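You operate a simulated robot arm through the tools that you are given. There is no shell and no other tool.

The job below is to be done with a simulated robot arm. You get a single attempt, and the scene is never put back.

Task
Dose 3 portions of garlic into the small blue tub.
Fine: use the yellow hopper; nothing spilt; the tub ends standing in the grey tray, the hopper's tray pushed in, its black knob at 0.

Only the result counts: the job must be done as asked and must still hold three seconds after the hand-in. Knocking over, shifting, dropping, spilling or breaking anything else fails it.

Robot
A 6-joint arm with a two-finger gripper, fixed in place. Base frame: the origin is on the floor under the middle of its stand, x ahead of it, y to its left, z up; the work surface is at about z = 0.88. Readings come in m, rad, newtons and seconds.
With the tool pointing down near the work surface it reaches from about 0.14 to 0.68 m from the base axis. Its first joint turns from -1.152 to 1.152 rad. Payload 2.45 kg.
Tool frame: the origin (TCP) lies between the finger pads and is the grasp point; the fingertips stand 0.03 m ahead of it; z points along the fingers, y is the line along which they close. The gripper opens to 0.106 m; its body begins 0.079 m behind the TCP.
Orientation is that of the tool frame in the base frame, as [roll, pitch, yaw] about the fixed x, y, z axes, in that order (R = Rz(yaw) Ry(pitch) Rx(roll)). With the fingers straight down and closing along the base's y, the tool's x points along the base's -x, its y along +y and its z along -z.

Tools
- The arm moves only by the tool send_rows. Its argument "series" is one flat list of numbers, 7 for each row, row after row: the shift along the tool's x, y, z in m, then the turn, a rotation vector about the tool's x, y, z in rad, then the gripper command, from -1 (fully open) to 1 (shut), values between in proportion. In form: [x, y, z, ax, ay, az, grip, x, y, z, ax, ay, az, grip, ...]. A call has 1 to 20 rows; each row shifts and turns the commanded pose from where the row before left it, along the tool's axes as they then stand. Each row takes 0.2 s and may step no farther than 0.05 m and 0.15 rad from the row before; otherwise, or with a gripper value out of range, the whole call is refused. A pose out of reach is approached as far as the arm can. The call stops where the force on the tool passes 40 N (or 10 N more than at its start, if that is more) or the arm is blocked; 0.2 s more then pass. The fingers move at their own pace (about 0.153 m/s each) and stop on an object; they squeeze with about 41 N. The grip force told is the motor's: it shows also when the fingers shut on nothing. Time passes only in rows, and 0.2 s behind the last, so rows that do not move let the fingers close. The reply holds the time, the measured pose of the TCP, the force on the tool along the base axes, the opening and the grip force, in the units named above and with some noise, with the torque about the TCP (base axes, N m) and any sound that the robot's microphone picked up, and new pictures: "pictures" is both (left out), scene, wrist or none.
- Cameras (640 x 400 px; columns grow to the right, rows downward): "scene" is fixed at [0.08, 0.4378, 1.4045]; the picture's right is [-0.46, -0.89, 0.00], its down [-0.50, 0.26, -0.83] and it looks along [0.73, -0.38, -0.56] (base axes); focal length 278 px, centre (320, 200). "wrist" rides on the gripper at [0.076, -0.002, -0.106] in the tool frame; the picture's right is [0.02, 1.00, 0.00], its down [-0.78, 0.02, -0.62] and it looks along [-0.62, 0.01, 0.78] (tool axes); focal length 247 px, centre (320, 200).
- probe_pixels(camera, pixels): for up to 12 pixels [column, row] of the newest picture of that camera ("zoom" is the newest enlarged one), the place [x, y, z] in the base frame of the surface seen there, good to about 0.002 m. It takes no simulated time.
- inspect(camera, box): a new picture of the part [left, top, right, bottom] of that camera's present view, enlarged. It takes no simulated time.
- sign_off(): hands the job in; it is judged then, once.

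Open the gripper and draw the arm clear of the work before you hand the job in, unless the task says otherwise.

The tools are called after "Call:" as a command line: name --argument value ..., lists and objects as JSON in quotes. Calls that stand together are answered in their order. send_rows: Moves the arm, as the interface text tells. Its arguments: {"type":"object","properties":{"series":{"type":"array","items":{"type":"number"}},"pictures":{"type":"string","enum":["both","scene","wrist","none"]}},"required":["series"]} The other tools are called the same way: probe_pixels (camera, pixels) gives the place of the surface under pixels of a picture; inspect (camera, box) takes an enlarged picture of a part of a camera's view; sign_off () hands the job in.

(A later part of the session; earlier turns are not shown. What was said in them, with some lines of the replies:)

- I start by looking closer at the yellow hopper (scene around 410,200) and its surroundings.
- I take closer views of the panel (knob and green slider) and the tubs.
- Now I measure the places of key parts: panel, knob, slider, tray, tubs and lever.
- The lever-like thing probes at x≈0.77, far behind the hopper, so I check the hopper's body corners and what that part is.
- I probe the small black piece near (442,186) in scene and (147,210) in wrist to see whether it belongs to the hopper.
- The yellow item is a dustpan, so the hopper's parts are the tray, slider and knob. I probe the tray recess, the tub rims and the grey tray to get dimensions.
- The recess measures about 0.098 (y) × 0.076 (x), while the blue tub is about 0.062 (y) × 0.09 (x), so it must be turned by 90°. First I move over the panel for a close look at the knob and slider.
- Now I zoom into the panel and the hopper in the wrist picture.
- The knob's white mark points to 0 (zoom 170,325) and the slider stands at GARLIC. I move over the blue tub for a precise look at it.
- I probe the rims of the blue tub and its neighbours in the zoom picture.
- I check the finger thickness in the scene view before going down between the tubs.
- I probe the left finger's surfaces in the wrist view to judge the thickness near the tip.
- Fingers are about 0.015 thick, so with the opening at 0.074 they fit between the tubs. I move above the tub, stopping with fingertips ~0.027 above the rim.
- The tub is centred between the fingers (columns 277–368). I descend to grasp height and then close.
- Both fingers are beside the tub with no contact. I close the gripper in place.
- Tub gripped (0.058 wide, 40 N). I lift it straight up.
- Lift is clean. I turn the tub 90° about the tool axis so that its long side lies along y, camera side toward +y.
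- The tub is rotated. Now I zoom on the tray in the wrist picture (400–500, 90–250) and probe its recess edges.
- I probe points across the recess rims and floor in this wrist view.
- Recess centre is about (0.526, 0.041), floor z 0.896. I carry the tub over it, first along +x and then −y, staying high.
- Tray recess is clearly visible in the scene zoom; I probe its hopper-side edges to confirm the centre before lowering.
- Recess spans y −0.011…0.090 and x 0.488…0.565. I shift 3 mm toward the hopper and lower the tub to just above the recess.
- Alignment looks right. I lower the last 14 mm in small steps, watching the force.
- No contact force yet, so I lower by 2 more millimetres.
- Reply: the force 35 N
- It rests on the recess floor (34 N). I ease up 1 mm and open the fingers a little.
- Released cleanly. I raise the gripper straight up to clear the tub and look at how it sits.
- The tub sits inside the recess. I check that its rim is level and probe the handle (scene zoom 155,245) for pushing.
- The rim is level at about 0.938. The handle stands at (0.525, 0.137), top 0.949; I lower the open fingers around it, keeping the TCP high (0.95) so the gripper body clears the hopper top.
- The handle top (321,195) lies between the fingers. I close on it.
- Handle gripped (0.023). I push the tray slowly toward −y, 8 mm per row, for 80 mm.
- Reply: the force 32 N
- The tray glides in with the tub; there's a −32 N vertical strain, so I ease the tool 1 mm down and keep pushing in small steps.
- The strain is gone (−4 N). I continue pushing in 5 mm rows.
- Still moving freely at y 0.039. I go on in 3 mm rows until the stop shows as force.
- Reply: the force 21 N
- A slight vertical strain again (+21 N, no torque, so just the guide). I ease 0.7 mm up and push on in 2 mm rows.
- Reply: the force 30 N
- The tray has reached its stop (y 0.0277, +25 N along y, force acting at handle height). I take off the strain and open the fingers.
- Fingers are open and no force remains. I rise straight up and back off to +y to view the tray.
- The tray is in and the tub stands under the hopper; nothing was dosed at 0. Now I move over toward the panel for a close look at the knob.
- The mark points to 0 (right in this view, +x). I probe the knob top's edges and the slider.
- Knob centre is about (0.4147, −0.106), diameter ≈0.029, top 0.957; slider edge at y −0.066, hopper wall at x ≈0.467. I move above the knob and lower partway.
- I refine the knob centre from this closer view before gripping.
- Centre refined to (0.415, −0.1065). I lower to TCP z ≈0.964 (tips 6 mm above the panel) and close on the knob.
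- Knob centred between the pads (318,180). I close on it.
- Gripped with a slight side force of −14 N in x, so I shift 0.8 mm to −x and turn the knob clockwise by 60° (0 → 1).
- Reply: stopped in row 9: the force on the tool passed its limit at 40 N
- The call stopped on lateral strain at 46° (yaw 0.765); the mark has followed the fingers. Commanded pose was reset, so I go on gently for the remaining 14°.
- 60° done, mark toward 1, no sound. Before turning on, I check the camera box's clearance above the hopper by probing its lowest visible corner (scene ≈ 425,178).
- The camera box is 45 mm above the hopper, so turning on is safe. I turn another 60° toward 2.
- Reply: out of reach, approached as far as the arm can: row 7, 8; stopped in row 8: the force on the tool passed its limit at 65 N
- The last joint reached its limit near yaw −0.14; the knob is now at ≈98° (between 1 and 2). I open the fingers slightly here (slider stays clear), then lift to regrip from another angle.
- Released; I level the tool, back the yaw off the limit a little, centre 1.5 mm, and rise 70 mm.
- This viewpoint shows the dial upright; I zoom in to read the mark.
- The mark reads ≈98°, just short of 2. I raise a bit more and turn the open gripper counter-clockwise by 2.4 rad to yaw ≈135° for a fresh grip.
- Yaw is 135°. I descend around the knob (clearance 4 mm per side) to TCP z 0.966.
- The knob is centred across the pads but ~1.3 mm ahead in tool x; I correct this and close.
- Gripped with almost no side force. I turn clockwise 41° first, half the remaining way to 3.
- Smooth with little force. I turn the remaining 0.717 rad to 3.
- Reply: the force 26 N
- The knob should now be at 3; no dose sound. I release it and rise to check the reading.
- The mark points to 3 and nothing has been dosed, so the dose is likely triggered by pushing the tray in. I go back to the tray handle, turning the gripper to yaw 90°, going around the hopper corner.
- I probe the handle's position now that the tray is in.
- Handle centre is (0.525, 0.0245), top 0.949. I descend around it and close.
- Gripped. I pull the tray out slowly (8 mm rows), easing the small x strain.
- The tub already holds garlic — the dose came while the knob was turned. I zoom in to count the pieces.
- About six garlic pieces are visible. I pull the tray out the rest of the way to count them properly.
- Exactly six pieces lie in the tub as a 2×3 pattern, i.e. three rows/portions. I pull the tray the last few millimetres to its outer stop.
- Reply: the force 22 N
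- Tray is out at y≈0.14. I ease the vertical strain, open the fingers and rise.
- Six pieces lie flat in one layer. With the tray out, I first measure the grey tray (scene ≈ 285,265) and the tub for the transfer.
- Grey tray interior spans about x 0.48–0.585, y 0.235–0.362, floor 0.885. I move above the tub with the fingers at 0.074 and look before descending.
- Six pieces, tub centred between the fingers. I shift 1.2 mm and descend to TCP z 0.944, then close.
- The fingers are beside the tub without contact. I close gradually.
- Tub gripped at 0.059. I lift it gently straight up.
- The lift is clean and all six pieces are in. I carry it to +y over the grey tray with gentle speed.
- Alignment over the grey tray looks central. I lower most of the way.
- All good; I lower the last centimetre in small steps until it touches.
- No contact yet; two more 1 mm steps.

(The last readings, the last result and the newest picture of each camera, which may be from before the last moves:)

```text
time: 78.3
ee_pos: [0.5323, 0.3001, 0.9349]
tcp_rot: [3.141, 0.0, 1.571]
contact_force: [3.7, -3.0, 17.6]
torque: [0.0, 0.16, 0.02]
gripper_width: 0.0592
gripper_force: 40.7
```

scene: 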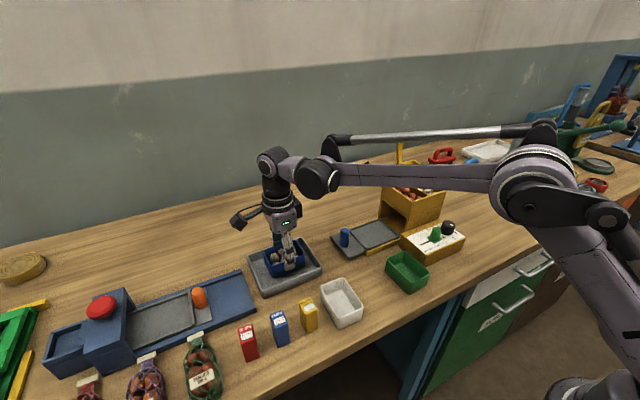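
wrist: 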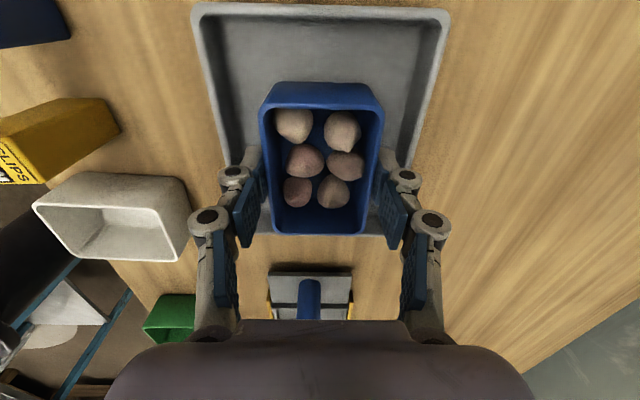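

Touching (18 N). I open the fingers gradually to 0.066, so they stay clear of the tray walls.

Call:
send_rows --series '[0, 0, -0.0004, 0, 0, 0, 0, 0, 0, 0, 0, 0, 0, -0.15, 0, 0, 0, 0, 0, 0, -0.2, 0, 0, 0, 0, 0, 0, -0.26, 0, 0, 0, 0, 0, 0, -0.26]' --pictures "both"

Call:
inspect --camera "wrist" --box '[200, 30, 440, 250]'

Call:
inspect --camera "scene" --box '[225, 195, 365, 315]'

```text
time: 79.5
ee_pos: [0.5324, 0.3002, 0.9345]
tcp_rot: [3.14, -0.002, 1.571]
contact_force: [0.4, 0.0, 0.7]
torque: [0.0, 0.02, -0.01]
gripper_width: 0.0668
gripper_force: 0.0
```

scene: 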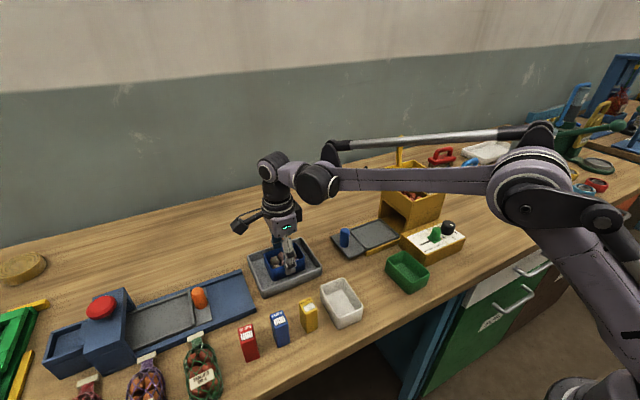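
wrist: 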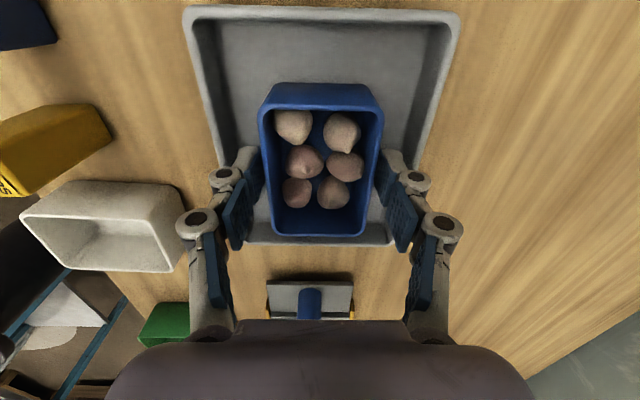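

```text
1.82 times, centred on (320, 140) of wrist
```

zoom: 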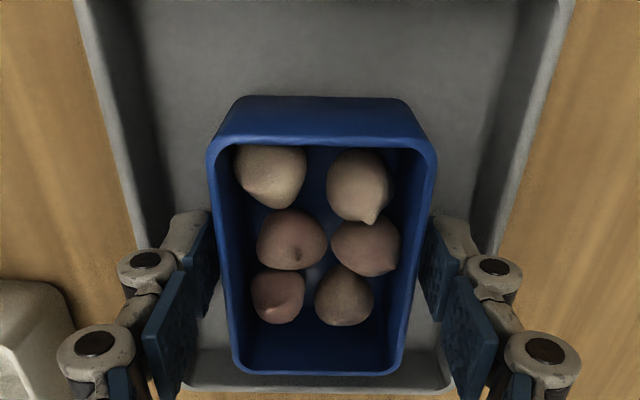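

```text
3.33 times, centred on (295, 255) of scene
```

zoom: 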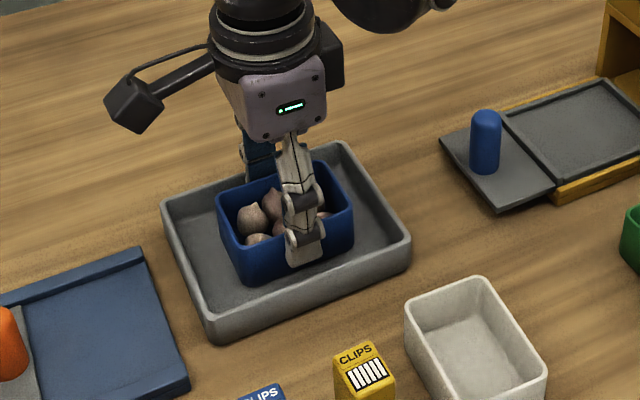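

Released and clear on both sides. I rise straight up slowly, then higher.

Call:
send_rows --series '[0, 0, -0.008, 0, 0, 0, -0.26, 0, 0, -0.015, 0, 0, 0, -0.26, 0, 0, -0.02, 0, 0, 0, -0.26, 0, 0, -0.035, 0, 0, 0, -0.26, 0, 0, -0.04, 0, 0, 0, -0.26, 0, 0, -0.03, 0, 0, 0, -0.26, 0, 0, 0, 0, 0, 0, -0.26]' --pictures "both"

Call:
inspect --camera "scene" --box '[225, 195, 365, 315]'

Call:
inspect --camera "scene" --box '[330, 180, 480, 280]'

```text
time: 81.1
ee_pos: [0.5317, 0.3009, 1.081]
tcp_rot: [3.141, -0.002, 1.571]
contact_force: [0.1, 0.1, 0.5]
torque: [-0.04, 0.01, 0.0]
gripper_width: 0.067
gripper_force: 0.1
```

scene: 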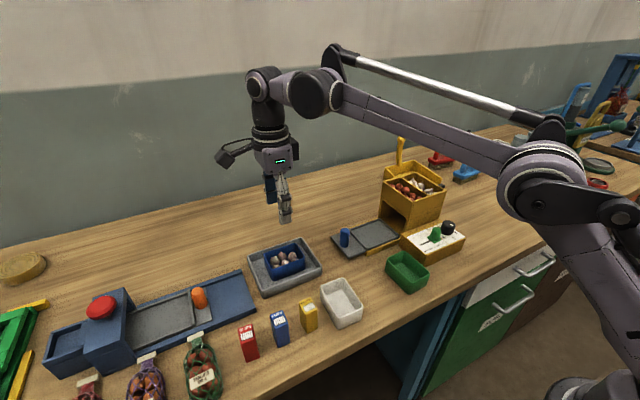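
wrist: 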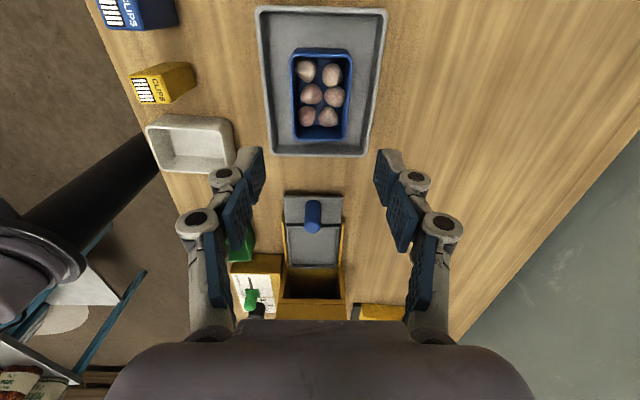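

```text
3.33 times, centred on (295, 255) of scene
```

zoom: 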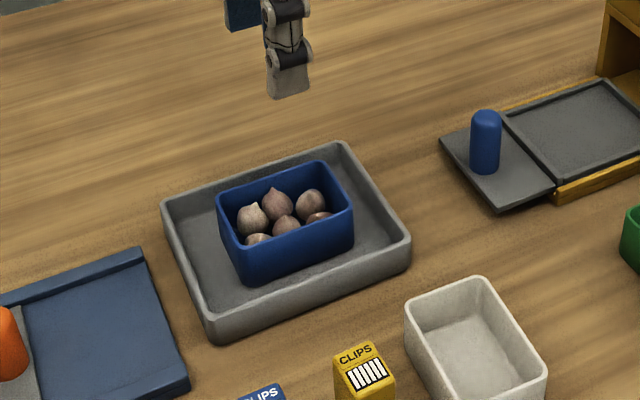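

```text
4.00 times, centred on (405, 230) of scene
```

zoom: 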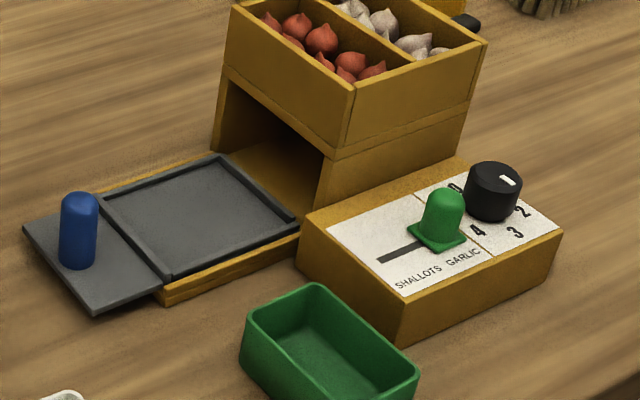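

The tub stands in the grey tray with all six pieces; the hopper's tray is empty and clean. Now I return to the knob (tray still out, so nothing can be dosed) and turn the gripper to yaw 45°.

Call:
send_rows --series '[0, -0.039, 0, 0, 0, 0, 0, 0, -0.039, 0, 0, 0, 0, 0.2, 0, -0.0392, 0, 0, 0, 0, 0.27, -0.0407, 0, 0, 0, 0, 0, 0.27, -0.0407, 0, 0, 0, 0, 0, 0.27, -0.0407, 0, 0, 0, 0, 0, 0.27, -0.0407, 0, 0, 0, 0, 0, 0.27, -0.0407, 0, 0, 0, 0, 0, 0.27, -0.0407, 0, 0, 0, 0, 0, 0.27, -0.0407, 0, 0, 0, 0, 0, 0.27, -0.0407, 0, 0, 0, 0, 0, 0.27, -0.0407, 0, 0, 0, 0, 0, 0.27, -0.0407, 0, 0, 0, 0, 0, 0.27, 0, 0, 0, 0, 0, 0.131, 0.27, 0, 0, 0, 0, 0, 0.131, 0.27, 0, 0, 0, 0, 0, 0.131, 0.27, 0, 0, 0, 0, 0, 0.131, 0.27, 0, 0, 0, 0, 0, 0.131, 0.27, 0, 0, 0, 0, 0, 0.131, 0.27, 0, 0, 0, 0, 0, 0, 0.27]' --pictures "both"

Call:
inspect --camera "wrist" --box '[250, 40, 390, 160]'

```text
time: 85.3
ee_pos: [0.4144, -0.1079, 1.083]
tcp_rot: [-3.14, 0.0, 0.781]
contact_force: [-0.5, 0.2, -0.7]
torque: [-0.03, 0.0, 0.0]
gripper_width: 0.0389
gripper_force: 0.1
```

scene: 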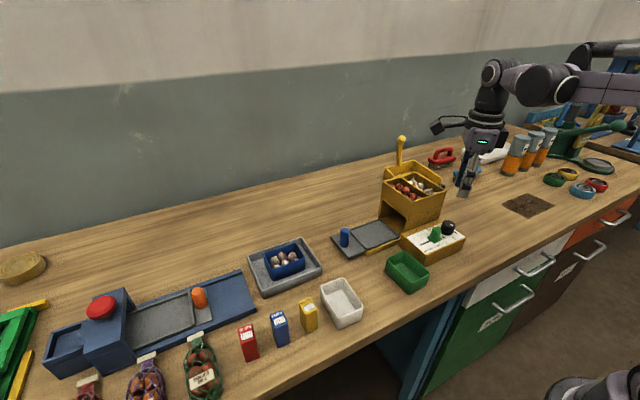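
wrist: 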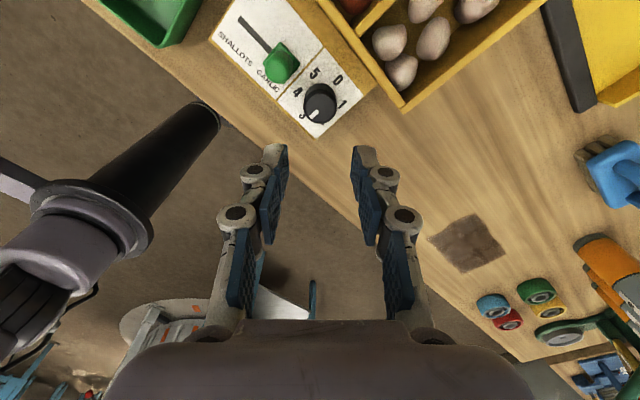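

```text
3.33 times, centred on (320, 100) of wrist
```

zoom: 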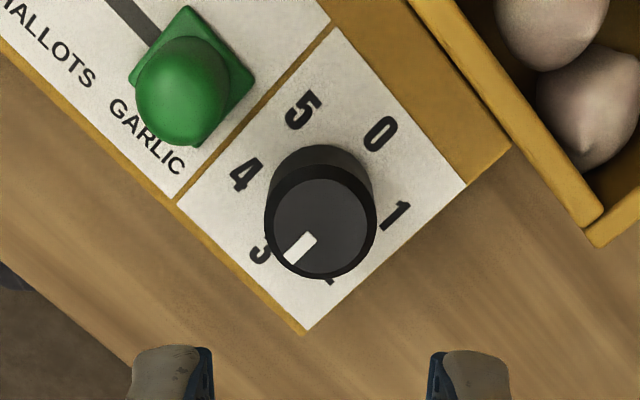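

I centre by a millimetre and descend around the knob.

Call:
send_rows --series '[0.0008, -0.0008, 0.03, 0, 0, 0, 0.27, 0, 0, 0.03, 0, 0, 0, 0.27, 0, 0, 0.03, 0, 0, 0, 0.27, 0, 0, 0.015, 0, 0, 0, 0.27, 0, 0, 0.013, 0, 0, 0, 0.27, 0, 0, 0, 0, 0, 0, 0.27]' --pictures "wrist"

Call:
inspect --camera "wrist" --box '[230, 90, 410, 230]'

```text
time: 86.7
ee_pos: [0.4145, -0.106, 0.9641]
tcp_rot: [-3.14, 0.0, 0.783]
contact_force: [0.3, 0.1, 0.2]
torque: [0.01, 0.0, 0.0]
gripper_width: 0.0386
gripper_force: 0.0
```

wrist: 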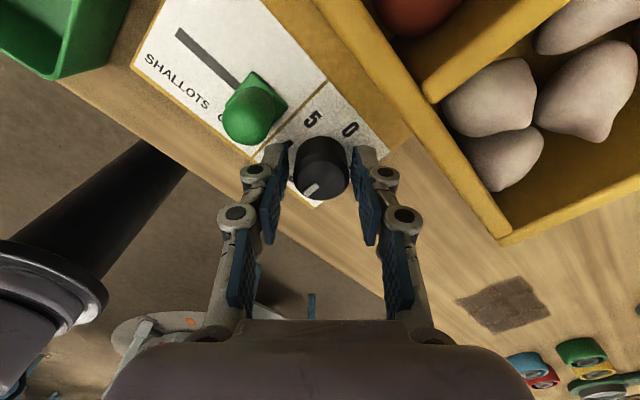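

```text
2.86 times, centred on (320, 160) of wrist
```

zoom: 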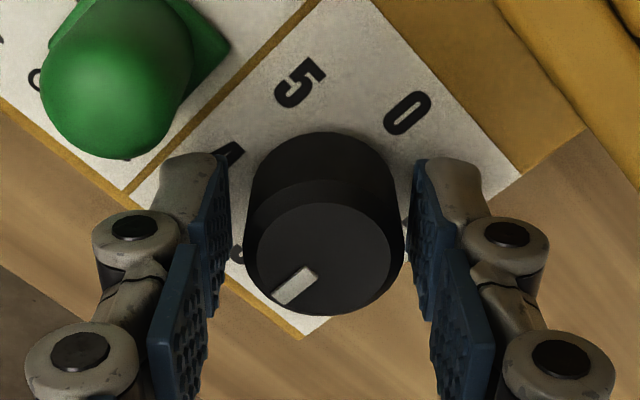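

Well centred. I close on the knob and begin turning back counter-clockwise, 60° first (3 → 2).

Call:
send_rows --series '[0, 0, 0, 0, 0, 0, 0.6, 0, 0, 0, 0, 0, 0, 1, 0, 0, 0, 0, 0, 0, 1, 0, 0, 0, 0, 0, -0.08, 1, 0, 0, 0, 0, 0, -0.1, 1, 0, 0, 0, 0, 0, -0.1, 1, 0, 0, 0, 0, 0, -0.1, 1, 0, 0, 0, 0, 0, -0.1, 1, 0, 0, 0, 0, 0, -0.1, 1, 0, 0, 0, 0, 0, -0.1, 1, 0, 0, 0, 0, 0, -0.1, 1, 0, 0, 0, 0, 0, -0.1, 1, 0, 0, 0, 0, 0, -0.1, 1, 0, 0, 0, 0, 0, -0.067, 1, 0, 0, 0, 0, 0, 0, 1]' --pictures "both"

Call:
inspect --camera "scene" --box '[330, 150, 490, 260]'

```text
time: 89.9
ee_pos: [0.4151, -0.1069, 0.964]
tcp_rot: [-3.139, -0.002, 1.833]
contact_force: [-1.5, -5.2, 11.1]
torque: [-0.31, 0.11, -0.02]
gripper_width: 0.0312
gripper_force: 44.5
```

scene: 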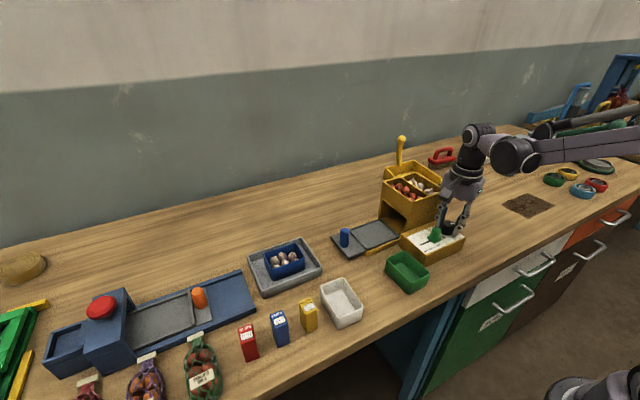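
wrist: 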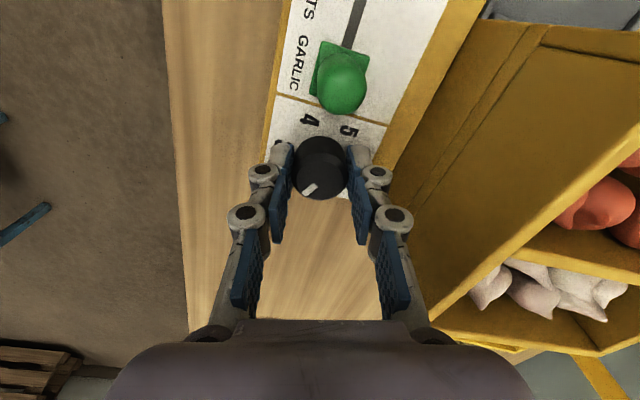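

```text
3.64 times, centred on (410, 205) of scene
```

zoom: 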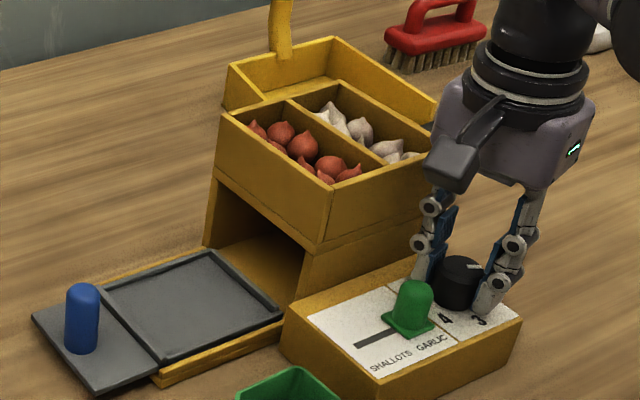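

At 2, nothing has fallen. I continue another 60° (2 → 1).

Call:
send_rows --series '[0, 0, -0.0003, 0, 0, -0.08, 1, 0, 0, 0, 0, 0, -0.1, 1, 0, 0, 0, 0, 0, -0.1, 1, 0, 0, 0, 0, 0, -0.1, 1, 0, 0, 0, 0, 0, -0.1, 1, 0, 0, 0, 0, 0, -0.1, 1, 0, 0, 0, 0, 0, -0.1, 1, 0, 0, 0, 0, 0, -0.1, 1, 0, 0, 0, 0, 0, -0.1, 1, 0, 0, 0, 0, 0, -0.1, 1, 0, 0, 0, 0, 0, -0.067, 1, 0, 0, 0, 0, 0, 0, 1]' --pictures "both"

Call:
inspect --camera "scene" --box '[330, 150, 490, 260]'

```text
time: 92.5
ee_pos: [0.4135, -0.1067, 0.9628]
tcp_rot: [3.141, -0.002, 2.881]
contact_force: [-10.7, -9.1, -25.5]
torque: [-0.08, 0.81, 0.03]
gripper_width: 0.0312
gripper_force: 45.4
```

scene: 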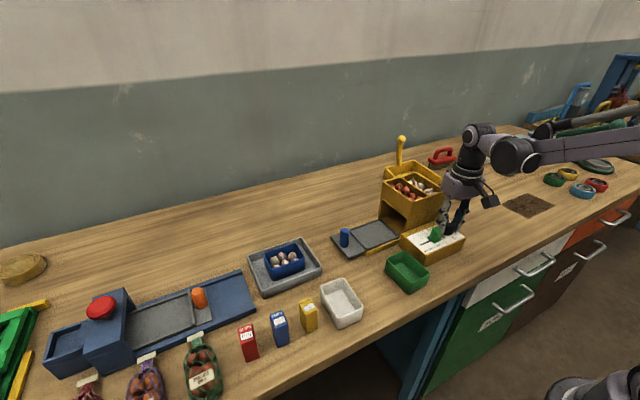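
wrist: 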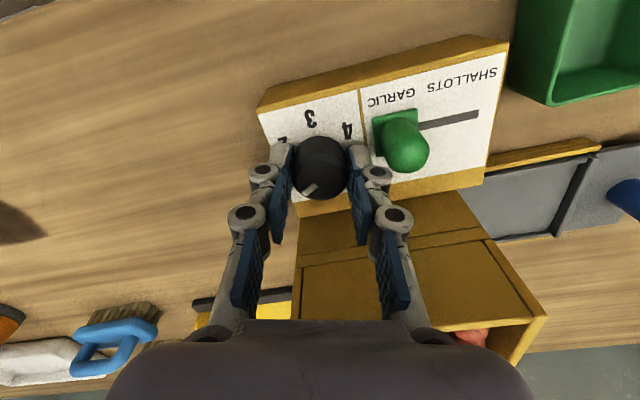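

```text
3.64 times, centred on (410, 205) of scene
```

zoom: 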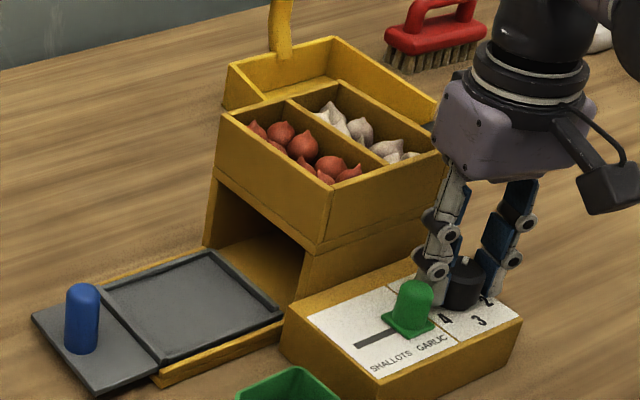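

At 1 now, still nothing falling. I ease the strain and turn the last 60° to 0.

Call:
send_rows --series '[0.0003, -0.0005, 0.0008, 0, 0, 0, 1, 0, 0, 0, 0, 0, -0.08, 1, 0, 0, 0, 0, 0, -0.1, 1, 0, 0, 0, 0, 0, -0.1, 1, 0, 0, 0, 0, 0, -0.1, 1, 0, 0, 0, 0, 0, -0.1, 1, 0, 0, 0, 0, 0, -0.1, 1, 0, 0, 0, 0, 0, -0.1, 1, 0, 0, 0, 0, 0, -0.1, 1, 0, 0, 0, 0, 0, -0.1, 1, 0, 0, 0, 0, 0, -0.1, 1, 0, 0, 0, 0, 0, -0.067, 1, 0, 0, 0, 0, 0, 0, 1]' --pictures "both"

Call:
inspect --camera "wrist" --box '[230, 60, 410, 220]'

Call:
inspect --camera "scene" --box '[330, 150, 490, 260]'

```text
time: 95.3
ee_pos: [0.4142, -0.1067, 0.9635]
tcp_rot: [-3.14, -0.002, -2.355]
contact_force: [4.1, -16.4, 25.3]
torque: [-0.09, -0.51, 0.01]
gripper_width: 0.0312
gripper_force: 44.7
```

scene: 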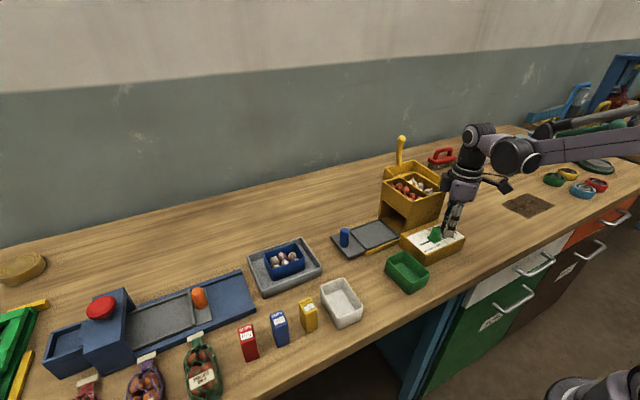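
wrist: 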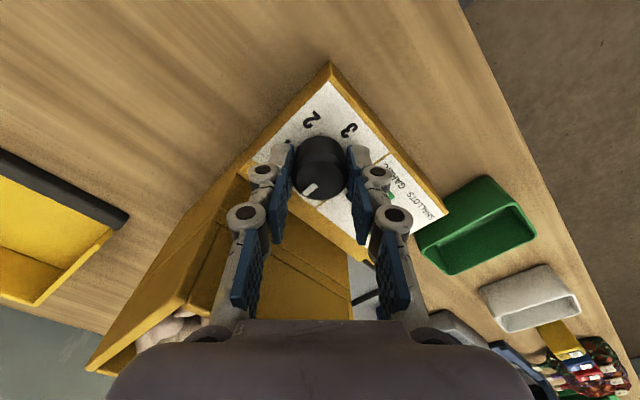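

```text
2.50 times, centred on (320, 140) of wrist
```

zoom: 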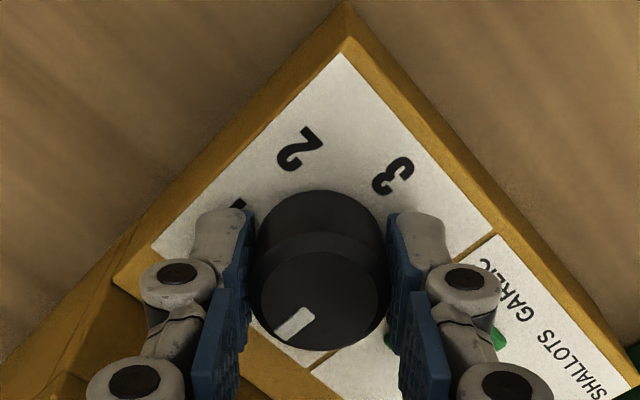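

```text
3.64 times, centred on (410, 205) of scene
```

zoom: 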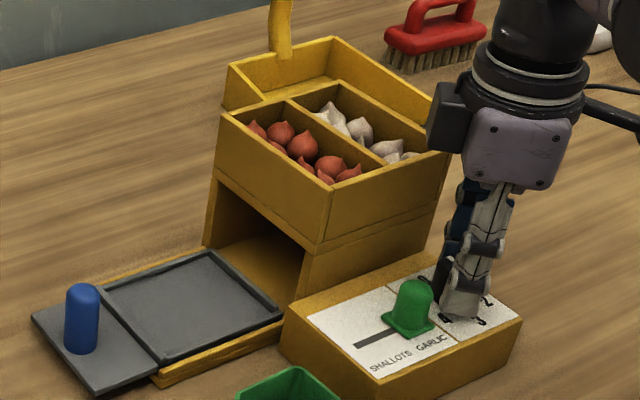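

Turned back 180°. I release, rise, and read the mark.

Call:
send_rows --series '[0, 0, -0.0008, 0, 0, 0, 1, 0, 0, 0, 0, 0, 0, 0.4, 0, 0, 0, 0, 0, 0, 0.27, 0, 0, 0, 0, 0, 0, 0.27, 0, 0, -0.01, 0, 0, 0, 0.27, 0, 0, -0.03, 0, 0, 0, 0.27, 0, 0, -0.04, 0, 0, 0, 0.27, 0, 0, -0.04, 0, 0, 0, 0.27, 0, 0, 0, 0, 0, 0, 0.27]' --pictures "both"

Call:
inspect --camera "wrist" --box '[250, 40, 390, 160]'

Call:
inspect --camera "scene" --box '[395, 210, 475, 260]'

```text
time: 97.3
ee_pos: [0.4161, -0.1071, 1.0845]
tcp_rot: [3.141, 0.001, -2.358]
contact_force: [1.0, -0.3, -0.1]
torque: [-0.01, 0.0, -0.02]
gripper_width: 0.0386
gripper_force: 0.1
```

scene: 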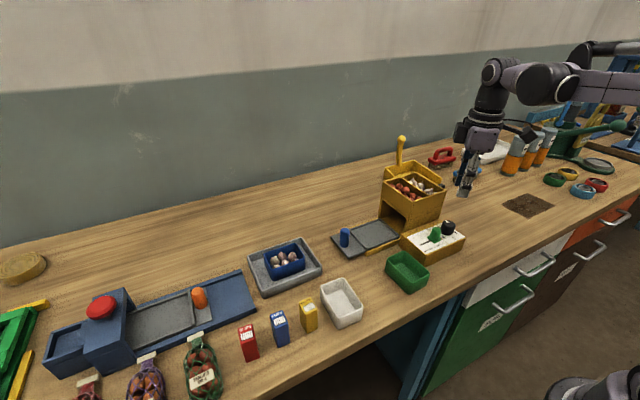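
wrist: 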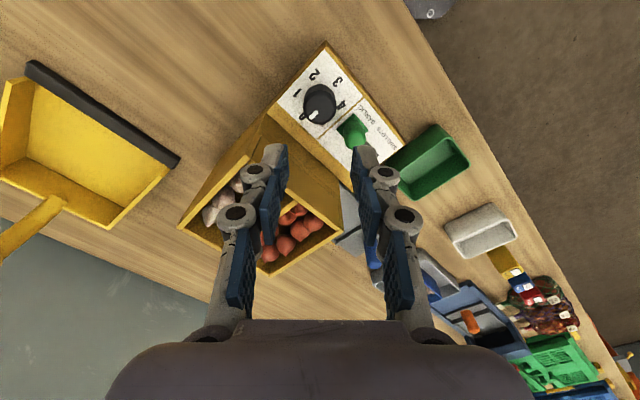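

```text
3.33 times, centred on (320, 100) of wrist
```

zoom: 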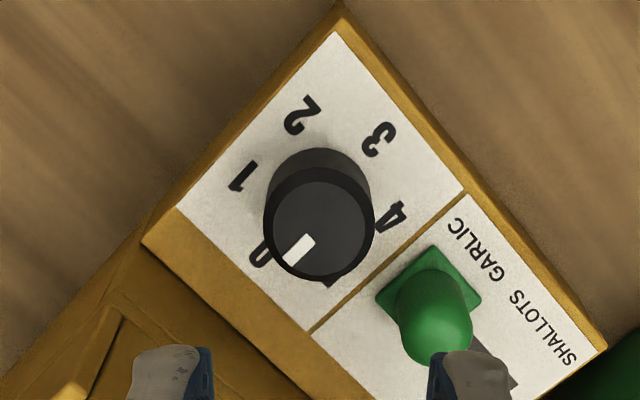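

```text
8.00 times, centred on (435, 235) of scene
```

zoom: 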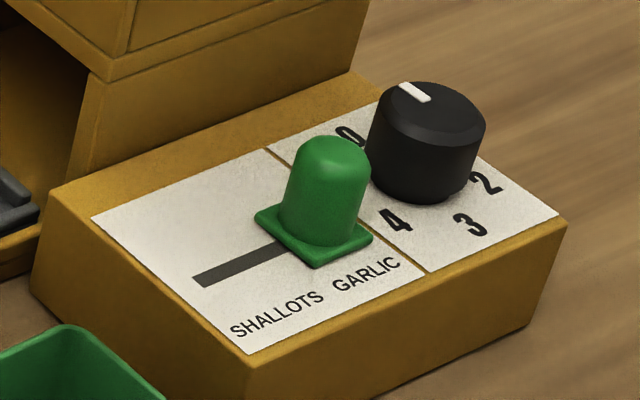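

The mark is identical to its starting view (scene zoom 415,92): knob at 0. Now I turn the gripper back to yaw 90° at this height.

Call:
send_rows --series '[0, 0, 0, 0, 0, 0.1385, 0.27, 0, 0, 0, 0, 0, 0.1385, 0.27, 0, 0, 0, 0, 0, 0.1385, 0.27, 0, 0, 0, 0, 0, 0.1385, 0.27, 0, 0, 0, 0, 0, 0.1385, 0.27, 0, 0, 0, 0, 0, 0.1385, 0.27, 0, 0, 0, 0, 0, 0.1385, 0.27, 0, 0, 0, 0, 0, 0.1385, 0.27, 0, 0, 0, 0, 0, 0.1385, 0.27, 0, 0, 0, 0, 0, 0.1385, 0.27, 0, 0, 0, 0, 0, 0.1385, 0.27, 0, 0, 0, 0, 0, 0.1385, 0.27, 0, 0, 0, 0, 0, 0.1385, 0.27, 0, 0, 0, 0, 0, 0.1385, 0.27, 0, 0, 0, 0, 0, 0.1385, 0.27, 0, 0, 0, 0, 0, 0.1385, 0.27, 0, 0, 0, 0, 0, 0.1385, 0.27, 0, 0, 0, 0, 0, 0, 0.27]' --pictures "none"

```text
time: 101.1
ee_pos: [0.4147, -0.1065, 1.0838]
tcp_rot: [-3.141, 0.0, 1.566]
contact_force: [-0.6, -0.3, -0.3]
torque: [0.01, 0.01, -0.03]
gripper_width: 0.0387
gripper_force: 0.0
```

Yaw is 90°. I go along +y and then +x to above the tray handle.

Call:
send_rows --series '[0.035, 0, 0, 0, 0, 0, 0.27, 0.035, 0, 0, 0, 0, 0, 0.27, 0.035, 0, 0, 0, 0, 0, 0.27, 0.035, 0, 0, 0, 0, 0, 0.27, 0.035, 0, 0, 0, 0, 0, 0.27, 0.035, 0, 0, 0, 0, 0, 0.27, 0.0355, 0, 0, 0, 0, 0, 0.27, 0, 0.037, 0, 0, 0, 0, 0.27, 0, 0.037, 0, 0, 0, 0, 0.27, 0, 0.0368, 0, 0, 0, 0, 0.27, 0, 0, 0, 0, 0, 0, 0.27]' --pictures "wrist"

Call:
inspect --camera "wrist" --box '[240, 60, 400, 240]'

```text
time: 103.5
ee_pos: [0.5256, 0.1399, 1.0855]
tcp_rot: [-3.141, 0.0, 1.57]
contact_force: [0.4, 0.0, 0.4]
torque: [0.01, -0.01, 0.01]
gripper_width: 0.0387
gripper_force: 0.0
```

wrist: 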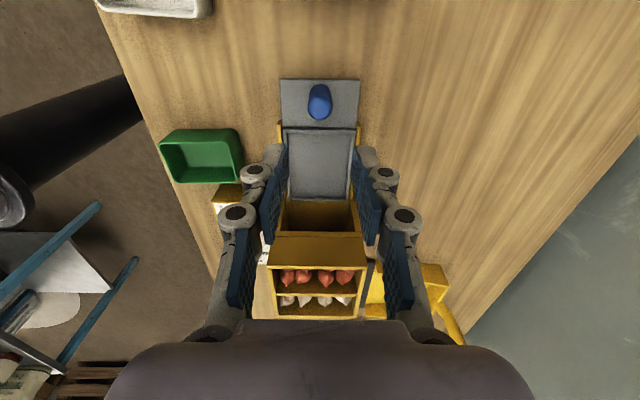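

```text
2.22 times, centred on (320, 150) of wrist
```

zoom: 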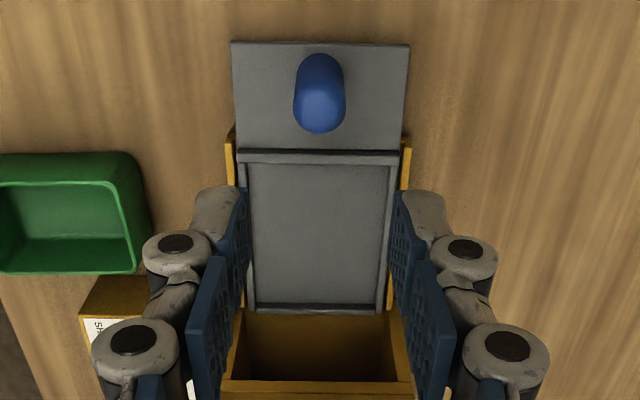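

Tray and chamber are empty. I probe the handle, then grip it.

Call:
probe_pixels --camera "zoom" --pixels '[[320, 105], [320, 120], [296, 95], [345, 95], [320, 70]]'

```text
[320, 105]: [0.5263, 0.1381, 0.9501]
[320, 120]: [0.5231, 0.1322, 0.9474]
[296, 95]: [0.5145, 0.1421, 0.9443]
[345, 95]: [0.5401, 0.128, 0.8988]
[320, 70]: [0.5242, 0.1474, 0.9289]
```

Handle centre (0.525, 0.137). I descend to z 0.949 and close.

Call:
send_rows --series '[0, 0, 0.04, 0, 0, 0, 0.27, 0, 0, 0.04, 0, 0, 0, 0.27, 0, 0, 0.03, 0, 0, 0, 0.27, -0.001, 0, 0.018, 0, 0, 0, 0.27, 0, 0, 0.008, 0, 0, 0, 0.27, 0, 0, 0, 0, 0, 0, 0.27, 0, 0, 0, 0, 0, 0, 0.6, 0, 0, 0, 0, 0, 0, 1, 0, 0, 0, 0, 0, 0, 1]' --pictures "wrist"

```text
time: 105.5
ee_pos: [0.525, 0.137, 0.9471]
tcp_rot: [3.14, 0.0, 1.566]
contact_force: [7.8, -0.1, -3.9]
torque: [0.09, -0.23, 0.02]
gripper_width: 0.0228
gripper_force: 45.4
```

wrist: 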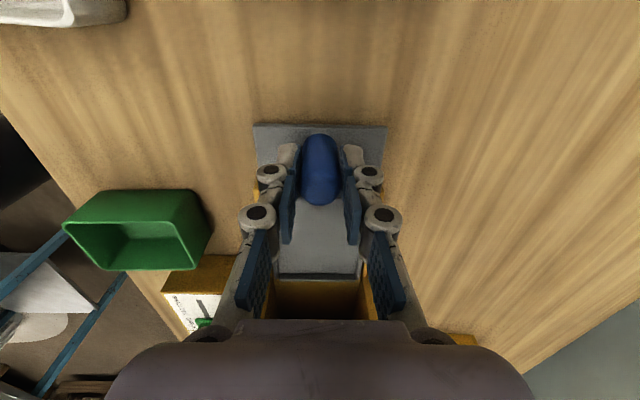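

Gripped. I push the empty tray in, first 60 mm.

Call:
send_rows --series '[-0.004, 0, 0, 0, 0, 0, 1, -0.008, 0, 0, 0, 0, 0, 1, -0.008, 0, 0, 0, 0, 0, 1, -0.008, 0, 0, 0, 0, 0, 1, -0.008, 0, 0, 0, 0, 0, 1, -0.008, 0, 0, 0, 0, 0, 1, -0.008, 0, 0, 0, 0, 0, 1, -0.008, 0, 0, 0, 0, 0, 1, 0, 0, 0, 0, 0, 0, 1]' --pictures "none"

```text
time: 107.5
ee_pos: [0.5246, 0.0774, 0.9485]
tcp_rot: [-3.14, 0.0, 1.568]
contact_force: [-4.2, 0.1, -38.5]
torque: [0.22, 0.13, 0.0]
gripper_width: 0.0227
gripper_force: 45.0
```

The guide strains vertically (−38 N); I lower the command 1.3 mm to relax it, then continue.

Call:
send_rows --series '[0, 0, 0.0013, 0, 0, 0, 1, 0, 0, 0, 0, 0, 0, 1]' --pictures "none"

```text
time: 108.1
ee_pos: [0.5249, 0.0777, 0.9482]
tcp_rot: [3.141, 0.001, 1.569]
contact_force: [-4.1, -1.5, 0.3]
torque: [0.04, 0.18, -0.03]
gripper_width: 0.0228
gripper_force: 45.2
```

Relaxed. I push on another 40 mm.

Call:
send_rows --series '[-0.005, 0, 0, 0, 0, 0, 1, -0.007, 0, 0, 0, 0, 0, 1, -0.007, 0, 0, 0, 0, 0, 1, -0.007, 0, 0, 0, 0, 0, 1, -0.007, 0, 0, 0, 0, 0, 1, -0.007, 0, 0, 0, 0, 0, 1, 0, 0, 0, 0, 0, 0, 1]' --pictures "none"

```text
time: 109.7
ee_pos: [0.5252, 0.038, 0.9478]
tcp_rot: [-3.141, -0.002, 1.569]
contact_force: [-12.2, -0.2, 21.2]
torque: [0.03, 0.4, 0.01]
gripper_width: 0.023
gripper_force: 45.2
```

I ease 0.7 mm up and push the last stretch in 3 mm rows to the stop.

Call:
send_rows --series '[0, -0.0003, -0.0007, 0, 0, 0, 1, -0.003, 0, 0, 0, 0, 0, 1, -0.003, 0, 0, 0, 0, 0, 1, -0.003, 0, 0, 0, 0, 0, 1, -0.003, 0, 0, 0, 0, 0, 1, -0.002, 0, 0, 0, 0, 0, 1, -0.002, 0, 0, 0, 0, 0, 1, 0, 0, 0, 0, 0, 0, 1]' --pictures "both"

Call:
inspect --camera "scene" --box '[310, 150, 470, 270]'

```text
time: 111.5
ee_pos: [0.5237, 0.0242, 0.9482]
tcp_rot: [3.14, -0.007, 1.573]
contact_force: [-0.5, 23.6, 22.9]
torque: [-0.14, 0.06, 0.01]
gripper_width: 0.023
gripper_force: 45.5
```

scene: 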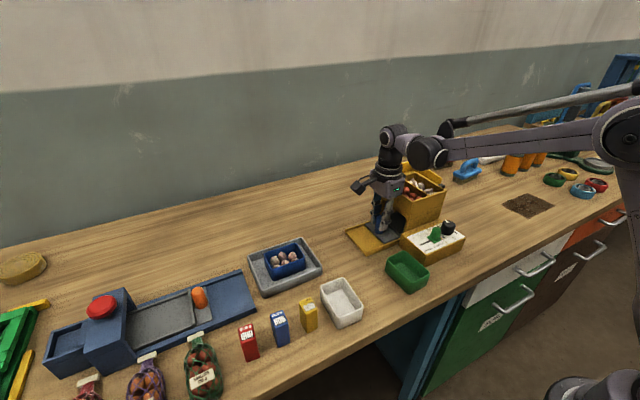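
wrist: 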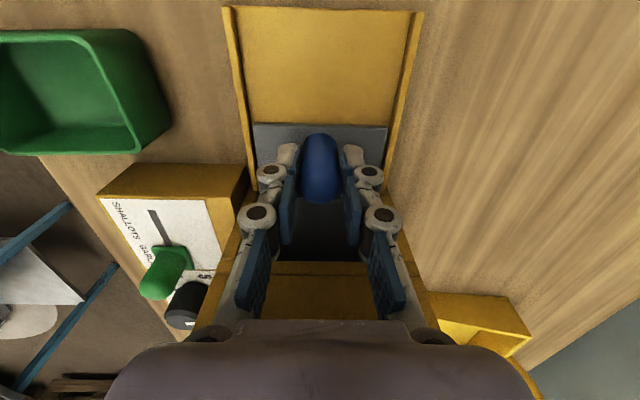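

```text
3.33 times, centred on (390, 210) of scene
```

zoom: 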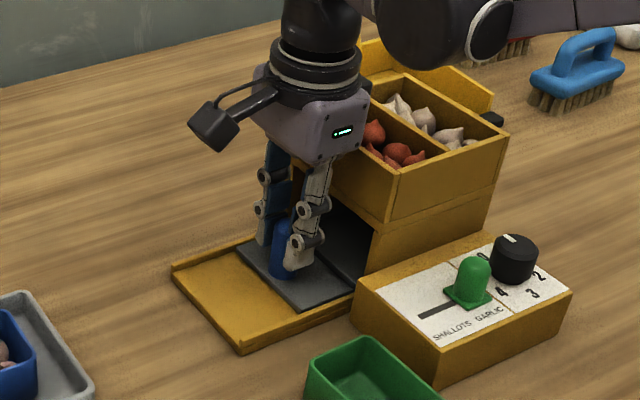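

The tray is at its stop again (+24 N along y). I ease the push slightly, open and rise.

Call:
send_rows --series '[0.0015, 0, -0.0007, 0, 0, 0, 1, 0, 0, 0, 0, 0, 0, 0.4, 0, 0, 0, 0, 0, 0, 0.25, 0, 0, 0, 0, 0, 0, 0.25, 0, 0, -0.015, 0, 0, 0, 0.25, 0, 0, -0.035, 0, 0, 0, 0.25, 0, 0, -0.04, 0, 0, 0, 0.25, 0, 0, -0.04, 0, 0, 0, 0.25, 0.035, 0, 0, 0, 0, 0, 0.25, 0.04, 0, 0, 0, 0, 0, 0.25, 0, 0, 0, 0, 0, 0, 0.25]' --pictures "both"

Call:
inspect --camera "scene" --box '[310, 150, 470, 270]'

Call:
inspect --camera "wrist" --box '[240, 80, 400, 260]'

```text
time: 113.9
ee_pos: [0.5257, 0.0984, 1.0802]
tcp_rot: [3.141, -0.001, 1.567]
contact_force: [-0.5, -0.3, 0.0]
torque: [0.0, 0.01, -0.02]
gripper_width: 0.04
gripper_force: 0.0
```

scene: 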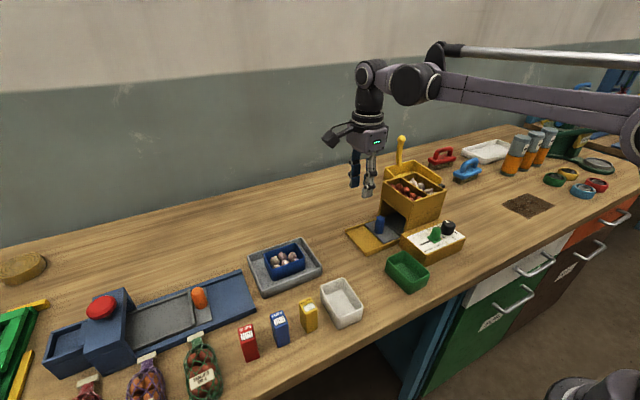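
wrist: 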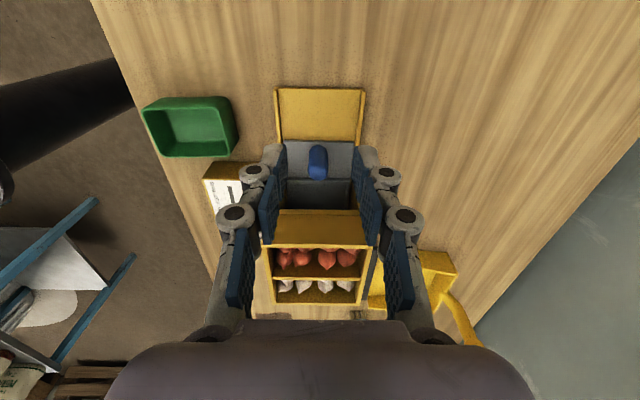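

```text
3.33 times, centred on (390, 210) of scene
```

zoom: 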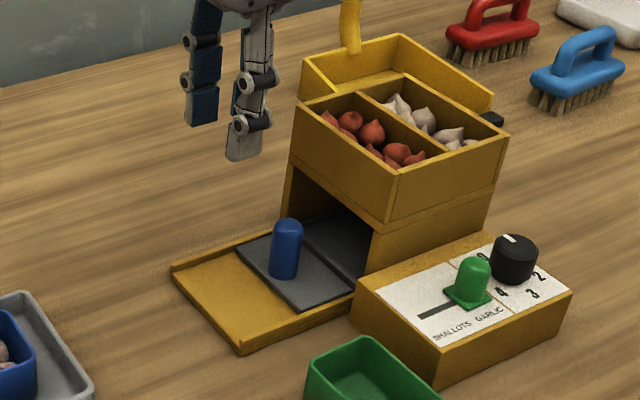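

```text
2.22 times, centred on (320, 170) of wrist
```

zoom: 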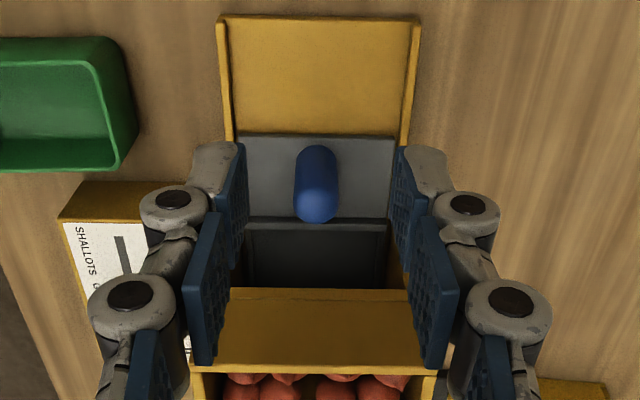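

I verify the tray's depth by probing the handle, and look once more at the tub in the grey tray.

Call:
probe_pixels --camera "wrist" --pixels '[[318, 168], [318, 174], [318, 155], [318, 182]]'

Call:
inspect --camera "scene" --box '[240, 225, 330, 305]'

```text
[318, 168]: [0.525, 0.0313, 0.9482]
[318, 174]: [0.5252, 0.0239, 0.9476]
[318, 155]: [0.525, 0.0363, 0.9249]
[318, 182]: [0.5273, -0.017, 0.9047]
```

```text
5.00 times, centred on (285, 265) of scene
```

zoom: 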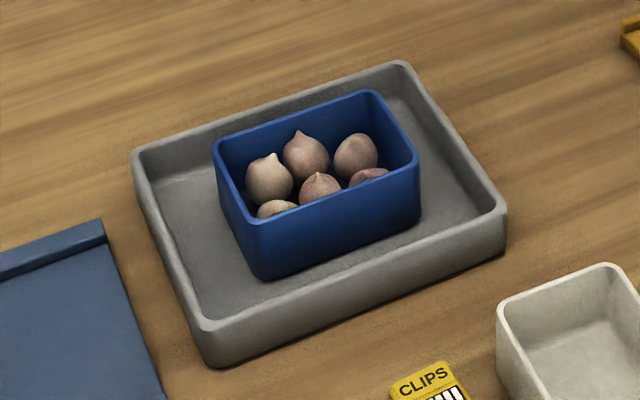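

Everything is in place: six pieces (three portions) in the tub in the grey tray, tray in (handle y≈0.025), knob at 0. I draw the arm up and back with the gripper opened.

Call:
send_rows --series '[0, 0, -0.04, 0, 0, 0, 0, 0, 0, -0.04, 0, 0, 0, -0.5, 0, 0, -0.04, 0, 0, 0, -1, 0, 0, -0.04, 0, 0, 0, -1, 0, -0.04, 0, 0, 0, 0, -1, 0, -0.04, 0, 0, 0, 0, -1, 0, -0.04, 0, 0, 0, 0, -1, 0, -0.04, 0, 0, 0, 0, -1, 0, -0.04, 0, 0, 0, 0, -1, 0, -0.04, 0, 0, 0, 0, -1, 0, 0, 0, 0, 0, 0, -1, 0, 0, 0, 0, 0, 0, -1]' --pictures "both"

Call:
inspect --camera "scene" --box '[330, 160, 480, 280]'

Call:
inspect --camera "scene" --box '[395, 210, 475, 260]'

```text
time: 116.5
ee_pos: [0.2831, 0.0977, 1.2349]
tcp_rot: [3.141, -0.001, 1.57]
contact_force: [0.1, -0.6, 0.5]
torque: [0.01, 0.02, 0.04]
gripper_width: 0.1058
gripper_force: 0.1
out of reach, approached as far as the arm can: row 4
```

scene: 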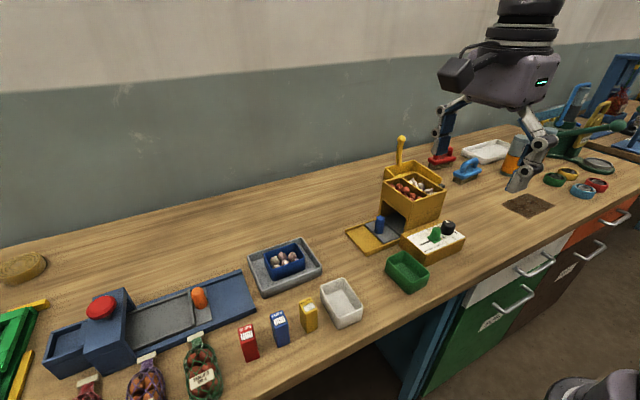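
wrist: 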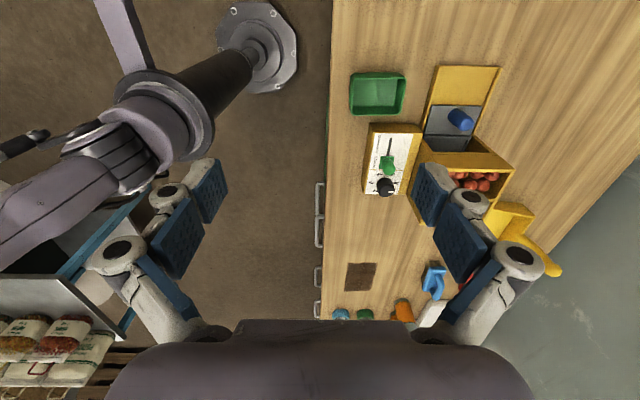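

```text
3.33 times, centred on (405, 220) of scene
```

zoom: 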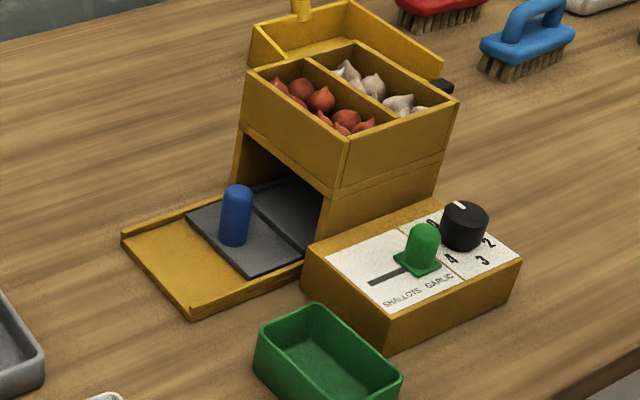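

```text
8.00 times, centred on (435, 235) of scene
```

zoom: 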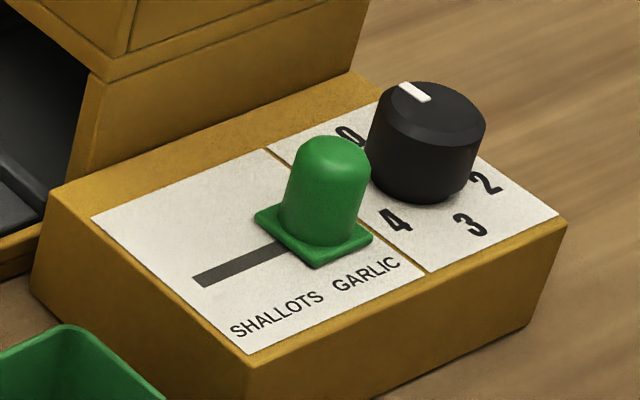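

The arm is clear with the gripper open. The knob mark is back where it started at 0 (zoom 415,92), the slider is at GARLIC and the tray is pushed in. The tub stands in the grey tray (scene 285,262) and nothing is spilt, so I hand in.

Call:
sign_off

```text
The job is handed in.
```

I dosed the garlic into the small blue tub and handed the job in. One thing is not confirmed: I read the six pieces in the tub as three portions of two.

- **Dose:** The pieces were already in the tub when I first drew the tray out, after setting the knob to 3. I did not see them fall, and nothing in the scene stated the portion size. On the way to 3 the knob also paused at 1 and again just short of 2. If the hopper doses separately at each setting, the count could be wrong.
- **Tub:** It stands in the grey tray with all six pieces inside.
- **Hopper:** The tray is pushed in to its stop and was empty when I pushed it. The black knob's mark is back at 0, in the same position as at the start. The slider stayed at garlic.
- **Surroundings:** I saw nothing spilt and nothing else moved. The arm is drawn clear with the gripper open.
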